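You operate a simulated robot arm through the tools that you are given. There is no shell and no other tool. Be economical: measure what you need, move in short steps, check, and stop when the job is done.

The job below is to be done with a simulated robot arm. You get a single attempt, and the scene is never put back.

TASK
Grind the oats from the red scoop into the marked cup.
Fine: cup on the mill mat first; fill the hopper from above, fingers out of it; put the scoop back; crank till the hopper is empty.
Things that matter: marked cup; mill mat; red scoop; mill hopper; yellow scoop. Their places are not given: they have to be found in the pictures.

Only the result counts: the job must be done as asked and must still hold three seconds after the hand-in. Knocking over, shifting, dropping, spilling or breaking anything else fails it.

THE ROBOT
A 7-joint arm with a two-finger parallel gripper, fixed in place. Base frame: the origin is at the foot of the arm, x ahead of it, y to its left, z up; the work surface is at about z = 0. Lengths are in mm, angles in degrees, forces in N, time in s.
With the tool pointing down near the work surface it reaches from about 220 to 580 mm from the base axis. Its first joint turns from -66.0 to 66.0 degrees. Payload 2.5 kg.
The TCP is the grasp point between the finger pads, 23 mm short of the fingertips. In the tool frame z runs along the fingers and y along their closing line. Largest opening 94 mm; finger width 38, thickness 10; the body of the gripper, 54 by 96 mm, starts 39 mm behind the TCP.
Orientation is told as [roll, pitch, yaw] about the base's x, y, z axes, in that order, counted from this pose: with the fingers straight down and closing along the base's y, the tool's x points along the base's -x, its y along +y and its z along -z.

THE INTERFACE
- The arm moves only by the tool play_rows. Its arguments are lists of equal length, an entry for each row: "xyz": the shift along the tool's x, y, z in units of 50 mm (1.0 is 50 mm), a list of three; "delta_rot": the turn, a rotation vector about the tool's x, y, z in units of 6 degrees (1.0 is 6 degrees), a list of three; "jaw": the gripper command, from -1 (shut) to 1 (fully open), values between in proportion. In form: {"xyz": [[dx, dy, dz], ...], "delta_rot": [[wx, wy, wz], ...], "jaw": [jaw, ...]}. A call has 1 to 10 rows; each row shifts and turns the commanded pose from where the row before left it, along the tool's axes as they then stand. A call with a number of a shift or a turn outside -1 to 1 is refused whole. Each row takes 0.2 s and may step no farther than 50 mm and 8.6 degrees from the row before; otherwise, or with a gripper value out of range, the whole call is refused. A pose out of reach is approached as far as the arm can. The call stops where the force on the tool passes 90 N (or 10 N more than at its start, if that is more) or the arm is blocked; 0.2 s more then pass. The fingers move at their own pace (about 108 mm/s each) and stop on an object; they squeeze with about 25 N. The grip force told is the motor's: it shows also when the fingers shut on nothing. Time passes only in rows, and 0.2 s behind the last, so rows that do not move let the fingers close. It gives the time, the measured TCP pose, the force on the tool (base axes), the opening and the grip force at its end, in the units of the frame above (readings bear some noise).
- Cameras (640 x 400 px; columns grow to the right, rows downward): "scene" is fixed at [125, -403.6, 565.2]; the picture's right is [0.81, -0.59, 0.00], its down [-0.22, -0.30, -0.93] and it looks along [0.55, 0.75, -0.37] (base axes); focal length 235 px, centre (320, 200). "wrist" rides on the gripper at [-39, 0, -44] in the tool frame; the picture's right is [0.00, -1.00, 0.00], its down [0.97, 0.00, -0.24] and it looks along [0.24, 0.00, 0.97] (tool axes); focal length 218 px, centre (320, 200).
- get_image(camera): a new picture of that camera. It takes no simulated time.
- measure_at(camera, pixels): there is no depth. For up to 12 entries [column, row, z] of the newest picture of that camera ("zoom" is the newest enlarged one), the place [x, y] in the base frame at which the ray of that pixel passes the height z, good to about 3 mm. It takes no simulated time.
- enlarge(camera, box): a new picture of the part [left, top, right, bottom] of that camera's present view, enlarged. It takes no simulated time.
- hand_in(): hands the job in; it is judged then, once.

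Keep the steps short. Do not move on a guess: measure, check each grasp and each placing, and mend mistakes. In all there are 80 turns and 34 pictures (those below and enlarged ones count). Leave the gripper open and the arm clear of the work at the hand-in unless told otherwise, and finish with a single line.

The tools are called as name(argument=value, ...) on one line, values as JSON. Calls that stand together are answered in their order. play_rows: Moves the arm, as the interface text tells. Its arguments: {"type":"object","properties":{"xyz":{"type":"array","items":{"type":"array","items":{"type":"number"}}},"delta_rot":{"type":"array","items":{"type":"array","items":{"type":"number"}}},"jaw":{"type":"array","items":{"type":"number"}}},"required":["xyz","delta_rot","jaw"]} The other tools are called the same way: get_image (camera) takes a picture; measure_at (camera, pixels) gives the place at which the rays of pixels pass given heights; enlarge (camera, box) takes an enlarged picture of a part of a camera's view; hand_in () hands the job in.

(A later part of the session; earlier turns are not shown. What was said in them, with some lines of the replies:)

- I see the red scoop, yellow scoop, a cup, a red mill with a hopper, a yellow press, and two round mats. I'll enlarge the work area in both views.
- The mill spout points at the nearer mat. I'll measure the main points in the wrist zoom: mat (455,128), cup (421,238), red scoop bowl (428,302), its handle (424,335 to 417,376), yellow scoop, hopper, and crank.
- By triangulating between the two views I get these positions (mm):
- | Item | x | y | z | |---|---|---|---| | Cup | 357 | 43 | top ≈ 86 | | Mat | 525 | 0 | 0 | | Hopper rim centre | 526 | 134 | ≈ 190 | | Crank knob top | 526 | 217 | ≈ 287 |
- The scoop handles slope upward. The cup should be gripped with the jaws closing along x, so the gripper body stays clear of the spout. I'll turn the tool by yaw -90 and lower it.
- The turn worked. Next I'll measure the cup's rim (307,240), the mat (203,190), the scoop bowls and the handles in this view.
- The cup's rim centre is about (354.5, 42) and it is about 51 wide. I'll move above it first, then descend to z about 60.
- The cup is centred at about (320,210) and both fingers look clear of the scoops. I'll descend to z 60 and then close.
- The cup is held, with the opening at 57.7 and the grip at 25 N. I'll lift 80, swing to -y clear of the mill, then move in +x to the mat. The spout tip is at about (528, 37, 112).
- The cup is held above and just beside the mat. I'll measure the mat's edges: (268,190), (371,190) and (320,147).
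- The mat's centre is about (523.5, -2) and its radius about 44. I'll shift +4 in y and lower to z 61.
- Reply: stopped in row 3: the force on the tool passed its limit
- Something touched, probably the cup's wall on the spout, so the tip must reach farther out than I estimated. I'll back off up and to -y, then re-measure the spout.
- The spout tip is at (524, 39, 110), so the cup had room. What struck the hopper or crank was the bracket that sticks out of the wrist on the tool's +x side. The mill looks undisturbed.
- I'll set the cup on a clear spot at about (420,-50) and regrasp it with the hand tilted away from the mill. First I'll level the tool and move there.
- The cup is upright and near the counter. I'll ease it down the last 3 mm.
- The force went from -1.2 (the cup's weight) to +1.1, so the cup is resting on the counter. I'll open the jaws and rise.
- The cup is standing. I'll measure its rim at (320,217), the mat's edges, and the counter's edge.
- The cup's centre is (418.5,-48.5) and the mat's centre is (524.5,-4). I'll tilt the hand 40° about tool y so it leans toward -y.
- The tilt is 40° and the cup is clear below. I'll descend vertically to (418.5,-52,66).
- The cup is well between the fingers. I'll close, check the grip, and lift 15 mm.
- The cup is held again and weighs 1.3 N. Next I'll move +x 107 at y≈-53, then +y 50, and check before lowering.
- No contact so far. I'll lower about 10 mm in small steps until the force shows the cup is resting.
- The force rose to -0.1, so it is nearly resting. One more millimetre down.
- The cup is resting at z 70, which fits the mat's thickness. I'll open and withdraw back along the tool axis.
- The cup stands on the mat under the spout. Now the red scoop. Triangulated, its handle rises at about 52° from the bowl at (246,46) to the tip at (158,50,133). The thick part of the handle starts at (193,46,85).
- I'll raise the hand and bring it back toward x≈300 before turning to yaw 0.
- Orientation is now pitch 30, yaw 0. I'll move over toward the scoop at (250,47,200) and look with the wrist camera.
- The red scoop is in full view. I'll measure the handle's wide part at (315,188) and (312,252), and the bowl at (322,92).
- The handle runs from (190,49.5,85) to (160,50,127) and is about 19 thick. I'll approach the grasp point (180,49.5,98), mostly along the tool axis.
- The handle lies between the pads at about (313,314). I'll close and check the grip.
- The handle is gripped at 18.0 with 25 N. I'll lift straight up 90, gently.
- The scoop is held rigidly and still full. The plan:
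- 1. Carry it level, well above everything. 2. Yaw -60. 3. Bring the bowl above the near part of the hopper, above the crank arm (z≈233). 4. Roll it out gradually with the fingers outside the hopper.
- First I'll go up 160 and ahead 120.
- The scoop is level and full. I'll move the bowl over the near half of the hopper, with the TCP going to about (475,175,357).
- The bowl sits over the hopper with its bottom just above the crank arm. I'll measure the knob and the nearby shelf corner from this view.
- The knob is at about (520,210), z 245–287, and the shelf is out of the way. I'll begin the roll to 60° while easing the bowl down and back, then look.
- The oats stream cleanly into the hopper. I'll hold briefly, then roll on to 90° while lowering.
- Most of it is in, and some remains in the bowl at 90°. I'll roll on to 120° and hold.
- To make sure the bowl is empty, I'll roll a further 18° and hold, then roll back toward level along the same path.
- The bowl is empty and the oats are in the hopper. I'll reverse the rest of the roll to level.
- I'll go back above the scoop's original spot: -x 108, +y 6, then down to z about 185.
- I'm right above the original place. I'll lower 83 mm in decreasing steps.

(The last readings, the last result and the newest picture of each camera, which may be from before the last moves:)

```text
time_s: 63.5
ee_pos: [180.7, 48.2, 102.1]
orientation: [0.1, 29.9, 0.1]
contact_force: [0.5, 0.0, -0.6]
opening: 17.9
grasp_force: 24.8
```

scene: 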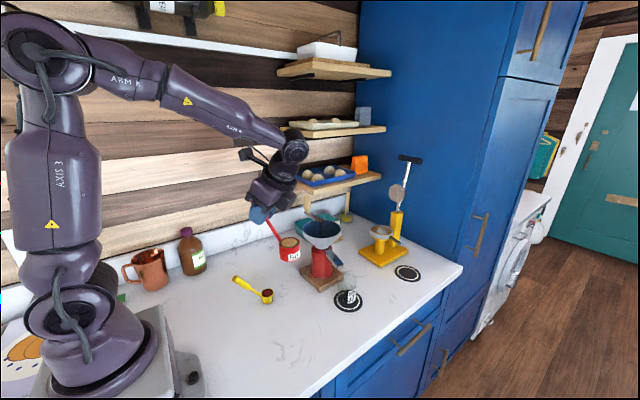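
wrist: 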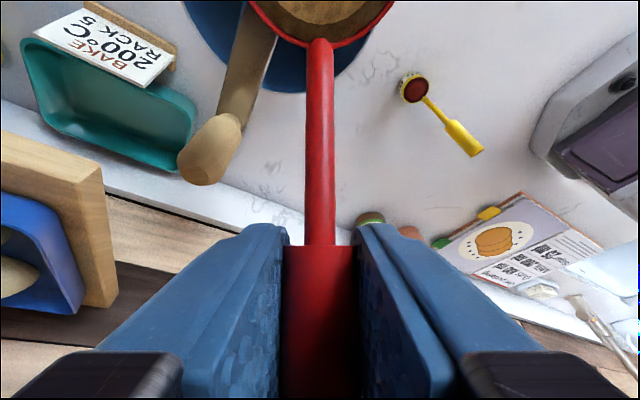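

No contact yet at 102. I'll go down 4 mm more.

play_rows(xyz=[[-0.04, 0, 0.069], [0, 0, 0], [0, 0, 0]], delta_rot=[[0, 0, 0], [0, 0, 0], [0, 0, 0]], jaw=[-1, -1, -1])

play_rows(xyz=[[-0.015, 0, 0.026], [0, 0, 0], [0, 0, 0]], delta_rot=[[0, 0, 0], [0, 0, 0], [0, 0, 0]], jaw=[-1, -1, -1])

```text
time_s: 64.3
ee_pos: [180.1, 48.5, 98.2]
orientation: [0.1, 30.0, 0.2]
contact_force: [-3.0, 0.7, 10.8]
opening: 18.0
grasp_force: 24.6
```

```text
time_s: 65.1
ee_pos: [180.9, 48.1, 96.2]
orientation: [-0.1, 30.1, 0.1]
contact_force: [-4.9, 0.1, 10.9]
opening: 18.2
grasp_force: 25.2
```

It is down, with about 11 N of contact. I'll ease up 1.5 mm to relax it, then open and withdraw along the tool axis.

play_rows(xyz=[[0.015, 0, -0.026], [0, 0, 0], [0, 0, 0], [0, 0, 0], [0, 0, 0], [0, 0, -0.4], [0, 0, -0.7], [0, 0, -0.8], [0, 0, -0.8], [0, 0, 0]], delta_rot=[[0, 0, 0], [0, 0, 0], [0, 0, 0], [0, 0, 0], [0, 0, 0], [0, 0, 0], [0, 0, 0], [0, 0, 0], [0, 0, 0], [0, 0, 0]], jaw=[-1, -1, -0.3, 0.4, 1, 1, 1, 1, 1, 1])

get_image(camera="scene")

```text
time_s: 67.3
ee_pos: [244.7, 46.3, 215.4]
orientation: [0.1, 30.0, 0.1]
contact_force: [0.4, -0.4, 0.0]
opening: 93.8
grasp_force: 0.1
```

```text
3 pictures are left
```

scene: 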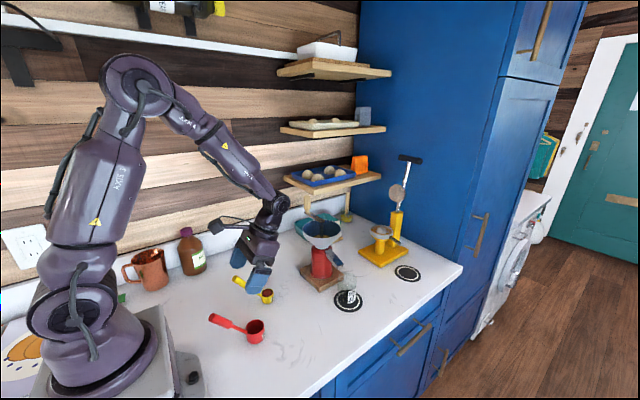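

The red scoop is back in place and empty, and the cup stands on the mat. Now the crank. I'll raise the hand, turn it to pitch about -25 (leaning back, so the reach is easier), and go above the crank for a view.

play_rows(xyz=[[0.375, 0, -0.65], [0.375, 0, -0.65], [0.375, 0, -0.65], [0.375, 0, -0.65], [0, 0, 0]], delta_rot=[[0, 0, 0], [0, 0, 0], [0, 0, 0], [0, 0, 0], [0, 0, 0]], jaw=[1, 1, 1, 1, 1])

play_rows(xyz=[[0, 0, 0], [0, 0, 0], [0, 0, 0], [0, 0, 0], [0, 0, 0], [0, 0, 0], [0, 0, 0], [0, 0, 0], [0, 0, 0], [0, 0, 0]], delta_rot=[[0, -1, 0], [0, -1, 0], [0, -1, 0], [0, -1, 0], [0, -1, 0], [0, -1, 0], [0, -1, 0], [0, -1, 0], [0, -1, 0], [0, -0.167, 0]], jaw=[1, 1, 1, 1, 1, 1, 1, 1, 1, 1])

play_rows(xyz=[[-0.63, 0.354, 0.373], [-0.63, 0.354, 0.373], [-0.63, 0.354, 0.373], [-0.63, 0.354, 0.373], [-0.63, 0.354, 0.373], [-0.63, 0.354, 0.373], [-0.63, 0.354, 0.373], [0, 0, 0], [0, 0, 0]], delta_rot=[[0, 0, 0], [0, 0, 0], [0, 0, 0], [0, 0, 0], [0, 0, 0], [0, 0, 0], [0, 0, 0], [0, 0, 0], [0, 0, 0]], jaw=[1, 1, 1, 1, 1, 1, 1, 1, 1])

get_image(camera="wrist")

```text
time_s: 68.5
ee_pos: [244.8, 46.9, 366.2]
orientation: [0.1, 30.0, 0.1]
contact_force: [-0.1, -0.5, 0.0]
opening: 93.9
grasp_force: 0.1
```

```text
time_s: 70.7
ee_pos: [247.3, 47.9, 365.3]
orientation: [0.1, -25.0, 0.0]
contact_force: [1.2, 0.2, 0.0]
opening: 94.2
grasp_force: 0.0
```

```text
time_s: 72.7
ee_pos: [503.1, 170.9, 339.9]
orientation: [0.0, -25.0, 0.1]
contact_force: [-0.1, -0.5, 0.3]
opening: 94.1
grasp_force: 0.1
```

```text
2 pictures are left
```

wrist: 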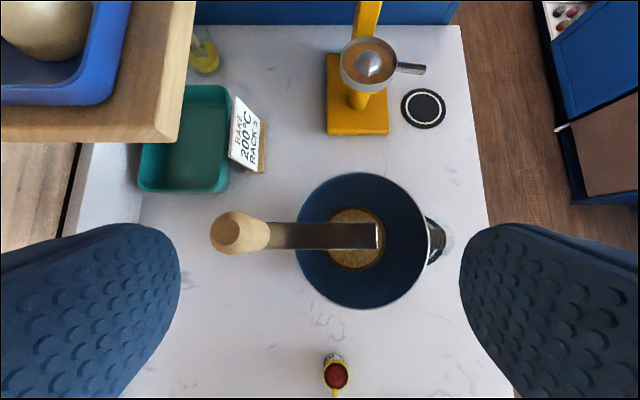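

A clear view: the knob top is at (228,232) and its base at (262,236), the arm ends at (378,236), the hopper's centre is at about (363,240), and the shelf edge is at (165,143). I'll measure these.

measure_at(camera="wrist", pixels=[[228, 232, 287], [228, 232, 280], [262, 236, 240], [262, 236, 232], [378, 236, 235], [363, 240, 190], [297, 240, 190], [430, 240, 190], [363, 172, 190], [363, 308, 190], [165, 143, 260], [192, 20, 260]])

```text
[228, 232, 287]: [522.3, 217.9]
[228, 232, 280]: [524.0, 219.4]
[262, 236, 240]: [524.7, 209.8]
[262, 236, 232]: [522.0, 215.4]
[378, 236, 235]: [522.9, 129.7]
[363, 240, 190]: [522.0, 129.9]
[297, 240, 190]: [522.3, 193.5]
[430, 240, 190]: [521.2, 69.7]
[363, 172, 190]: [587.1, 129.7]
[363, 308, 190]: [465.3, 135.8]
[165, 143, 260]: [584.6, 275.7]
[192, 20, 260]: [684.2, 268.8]
```

The crank centre is about (524,131.5) and the knob about (523,217), so the radius is about 85. I'll move over the knob, then descend to z 271 with the jaws open.

play_rows(xyz=[[-0.18, 0.46, 0.085], [-0.18, 0.46, 0.085], [0.19, 0, 0.41], [0.19, 0, 0.42], [0.2, 0, 0.42], [0, 0, 0]], delta_rot=[[0, 0, 0], [0, 0, 0], [0, 0, 0], [0, 0, 0], [0, 0, 0], [0, 0, 0]], jaw=[1, 1, 1, 1, 1, 1])

play_rows(xyz=[[0, 0, 0], [0, 0, 0], [0, 0, 0], [0, 0, 0]], delta_rot=[[0, 0, 0], [0, 0, 0], [0, 0, 0], [0, 0, 0]], jaw=[0, -1, -1, -1])

```text
time_s: 74.1
ee_pos: [522.9, 217.1, 271.4]
orientation: [0.2, -25.0, 0.1]
contact_force: [0.1, -0.2, -0.1]
opening: 94.1
grasp_force: 0.1
```

```text
time_s: 75.1
ee_pos: [522.0, 219.7, 272.6]
orientation: [0.3, -25.0, 0.1]
contact_force: [-0.8, 16.7, -2.8]
opening: 23.7
grasp_force: 44.6
```

The knob is gripped (23.7 opening), but a side force of +16.7 N shows it is a few mm farther in +y. I'll shift +3 to null it.

play_rows(xyz=[[0, 0.06, 0], [0, 0, 0], [0, 0, 0]], delta_rot=[[0, 0, 0], [0, 0, 0], [0, 0, 0]], jaw=[-1, -1, -1])

```text
time_s: 75.9
ee_pos: [523.0, 219.5, 270.9]
orientation: [0.1, -25.0, 0.0]
contact_force: [-3.7, 10.4, 1.6]
opening: 23.3
grasp_force: 44.9
```

The force is smaller and the knob is at y≈219.5, so R≈88. I'll try a first short turn of 15° clockwise (toward +x) and read the forces.

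play_rows(xyz=[[-0.208, -0.015, 0.097], [-0.205, -0.045, 0.0955], [0, 0, 0]], delta_rot=[[0, 0, 0], [0, 0, 0], [0, 0, 0]], jaw=[-1, -1, -1])

```text
time_s: 76.7
ee_pos: [545.3, 218.5, 272.2]
orientation: [-0.1, -25.0, 0.1]
contact_force: [0.2, 10.9, -4.2]
opening: 23.7
grasp_force: 45.1
```

It turned freely (Fx≈0). I'll continue clockwise for 80° with 20° chords and check reach at the far side.

play_rows(xyz=[[-0.518, -0.236, 0.242], [-0.402, -0.436, 0.188], [-0.241, -0.562, 0.112], [-0.054, -0.618, 0.025], [0, 0, 0]], delta_rot=[[0, 0, 0], [0, 0, 0], [0, 0, 0], [0, 0, 0], [0, 0, 0]], jaw=[-1, -1, -1, -1, -1])

```text
time_s: 77.9
ee_pos: [613.7, 124.4, 272.5]
orientation: [0.0, -25.1, 0.1]
contact_force: [-0.4, 2.4, 8.6]
opening: 23.7
grasp_force: 45.1
```

The reach is fine at x=613.7 and the forces are small. I'll continue the circle.

play_rows(xyz=[[0.141, -0.602, -0.066], [0.319, -0.512, -0.149], [0.458, -0.362, -0.214], [0.542, -0.166, -0.253], [0.562, 0.05, -0.262], [0.513, 0.256, -0.239], [0.402, 0.436, -0.188], [0.241, 0.562, -0.112], [0.054, 0.618, -0.025], [-0.141, 0.602, 0.066]], delta_rot=[[0, 0, 0], [0, 0, 0], [0, 0, 0], [0, 0, 0], [0, 0, 0], [0, 0, 0], [0, 0, 0], [0, 0, 0], [0, 0, 0], [0, 0, 0]], jaw=[-1, -1, -1, -1, -1, -1, -1, -1, -1, -1])

```text
time_s: 80.1
ee_pos: [439.3, 168.6, 269.6]
orientation: [-0.1, -24.7, -0.1]
contact_force: [-0.8, -6.5, 4.6]
opening: 23.3
grasp_force: 45.5
```

Almost a full turn with low force. I'll carry on with two more calls.

play_rows(xyz=[[-0.319, 0.512, 0.149], [-0.458, 0.362, 0.214], [-0.542, 0.166, 0.253], [-0.562, -0.05, 0.262], [-0.513, -0.256, 0.239], [-0.402, -0.436, 0.188], [-0.241, -0.562, 0.112], [-0.054, -0.618, 0.025], [0.141, -0.602, -0.066], [0.319, -0.512, -0.149]], delta_rot=[[0, 0, 0], [0, 0, 0], [0, 0, 0], [0, 0, 0], [0, 0, 0], [0, 0, 0], [0, 0, 0], [0, 0, 0], [0, 0, 0], [0, 0, 0]], jaw=[-1, -1, -1, -1, -1, -1, -1, -1, -1, -1])

play_rows(xyz=[[0.458, -0.362, -0.214], [0.542, -0.166, -0.253], [0.562, 0.05, -0.262], [0.513, 0.256, -0.239], [0.402, 0.436, -0.188], [0.241, 0.562, -0.112], [0.054, 0.618, -0.025], [-0.141, 0.602, 0.066], [-0.319, 0.512, 0.149], [-0.458, 0.362, 0.214]], delta_rot=[[0, 0, 0], [0, 0, 0], [0, 0, 0], [0, 0, 0], [0, 0, 0], [0, 0, 0], [0, 0, 0], [0, 0, 0], [0, 0, 0], [0, 0, 0]], jaw=[-1, -1, -1, -1, -1, -1, -1, -1, -1, -1])

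```text
time_s: 82.3
ee_pos: [589.0, 73.4, 271.8]
orientation: [0.2, -25.0, 0.2]
contact_force: [-2.5, 9.1, 2.8]
opening: 23.6
grasp_force: 45.1
```

```text
time_s: 84.5
ee_pos: [484.5, 213.4, 270.0]
orientation: [-0.2, -24.7, 0.1]
contact_force: [-2.1, -11.1, -4.4]
opening: 23.8
grasp_force: 45.1
```

That is about 1.9 turns. I'll take one enlarged look at the hopper and the cup to confirm the direction works.

enlarge(camera="scene", box=[290, 210, 390, 310])

```text
4.00 times, centred on (340, 260) of scene
```

zoom: 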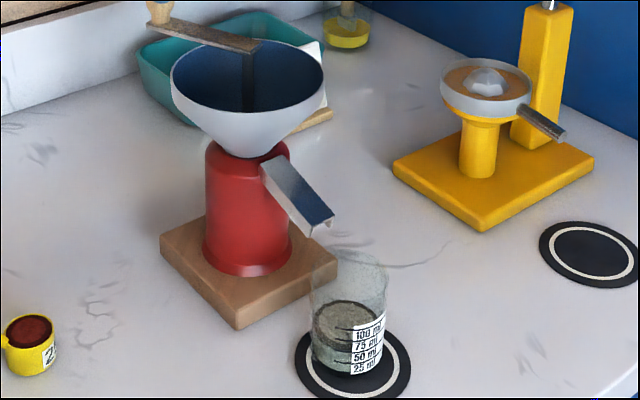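

The flour is in the cup and nothing has spilled. The hopper looks empty or nearly so, so I'll crank about 1.5 more turns to be sure.

play_rows(xyz=[[-0.542, 0.166, 0.253], [-0.562, -0.05, 0.262], [-0.513, -0.256, 0.239], [-0.402, -0.436, 0.188], [-0.241, -0.562, 0.112], [-0.054, -0.618, 0.025], [0.141, -0.602, -0.066], [0.319, -0.512, -0.149], [0.458, -0.362, -0.214], [0.542, -0.166, -0.253]], delta_rot=[[0, 0, 0], [0, 0, 0], [0, 0, 0], [0, 0, 0], [0, 0, 0], [0, 0, 0], [0, 0, 0], [0, 0, 0], [0, 0, 0], [0, 0, 0]], jaw=[-1, -1, -1, -1, -1, -1, -1, -1, -1, -1])

play_rows(xyz=[[0.562, 0.05, -0.262], [0.513, 0.256, -0.239], [0.402, 0.436, -0.188], [0.241, 0.562, -0.112], [0.054, 0.618, -0.025], [-0.141, 0.602, 0.066], [-0.319, 0.512, 0.149], [-0.458, 0.362, 0.214], [-0.542, 0.166, 0.253], [-0.562, -0.05, 0.262]], delta_rot=[[0, 0, 0], [0, 0, 0], [0, 0, 0], [0, 0, 0], [0, 0, 0], [0, 0, 0], [0, 0, 0], [0, 0, 0], [0, 0, 0], [0, 0, 0]], jaw=[-1, -1, -1, -1, -1, -1, -1, -1, -1, -1])

play_rows(xyz=[[-0.513, -0.256, 0.239], [-0.402, -0.436, 0.188], [-0.241, -0.562, 0.112], [-0.054, -0.618, 0.025], [0.141, -0.602, -0.066], [0.319, -0.512, -0.149], [0.458, -0.362, -0.214], [0.542, -0.166, -0.253], [0.562, 0.05, -0.262], [0, 0, 0]], delta_rot=[[0, 0, 0], [0, 0, 0], [0, 0, 0], [0, 0, 0], [0, 0, 0], [0, 0, 0], [0, 0, 0], [0, 0, 0], [0, 0, 0], [0, 0, 0]], jaw=[-1, -1, -1, -1, -1, -1, -1, -1, -1, -1])

```text
time_s: 86.7
ee_pos: [532.8, 50.0, 271.8]
orientation: [0.4, -25.3, 0.3]
contact_force: [5.1, 25.6, 5.2]
opening: 23.9
grasp_force: 45.1
```

```text
time_s: 88.9
ee_pos: [547.2, 217.4, 271.1]
orientation: [-0.1, -24.9, 0.0]
contact_force: [-8.3, -12.7, 2.9]
opening: 23.7
grasp_force: 45.0
```

```text
time_s: 91.1
ee_pos: [500.4, 58.6, 271.9]
orientation: [0.9, -25.2, 0.9]
contact_force: [23.7, 45.7, -16.8]
opening: 23.9
grasp_force: 44.5
```

The last part shows about 50 N, so the knob has slid toward the edge of the pads. About 3.4 turns are done in all. I'll release here and rise straight up.

play_rows(xyz=[[0, 0, 0], [0, 0, 0], [0, 0, 0], [-0.2, 0, -0.45], [-0.25, 0, -0.54], [-0.25, 0, -0.54], [0, 0, 0]], delta_rot=[[0, 0, 0], [0, 0, 0], [0, 0, 0], [0, 0, 0], [0, 0, 0], [0, 0, 0], [0, 0, 0]], jaw=[0, 1, 1, 1, 1, 1, 1])

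```text
time_s: 92.7
ee_pos: [499.1, 47.4, 357.0]
orientation: [0.0, -25.0, 0.1]
contact_force: [-0.2, 0.5, -0.7]
opening: 93.9
grasp_force: 0.1
```

The hand is clear. I'll use the last picture from above to check the hopper's inside, the cup and the crank.

enlarge(camera="wrist", box=[140, 90, 460, 290])

```text
2.00 times, centred on (300, 190) of wrist
```

zoom: 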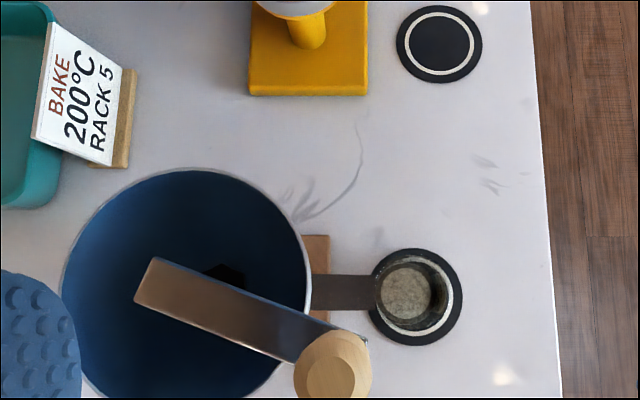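

The hopper is empty, with its dark throat visible. The flour is in the cup on the mat and nothing has spilled. I'll retreat up and back, then hand in.

play_rows(xyz=[[-0.25, 0, -0.54], [-0.25, 0, -0.54], [0.5, 0, -0.23], [0.7, 0, -0.33], [0.7, 0, -0.33], [0.7, 0, -0.33], [0, 0, 0]], delta_rot=[[0, 0, 0], [0, 0, 0], [0, 0, 0], [0, 0, 0], [0, 0, 0], [0, 0, 0], [0, 0, 0]], jaw=[1, 1, 1, 1, 1, 1, 1])

hand_in()

```text
time_s: 94.3
ee_pos: [355.2, 46.1, 414.7]
orientation: [0.1, -25.1, 0.1]
contact_force: [-0.5, -0.3, -0.8]
opening: 94.3
grasp_force: 0.1
```

```text
The job is handed in.
```

The job is handed in: the oats are ground into the marked cup on the mill mat, the hopper is empty, the red scoop is back in its place, and the arm is clear with the gripper open.
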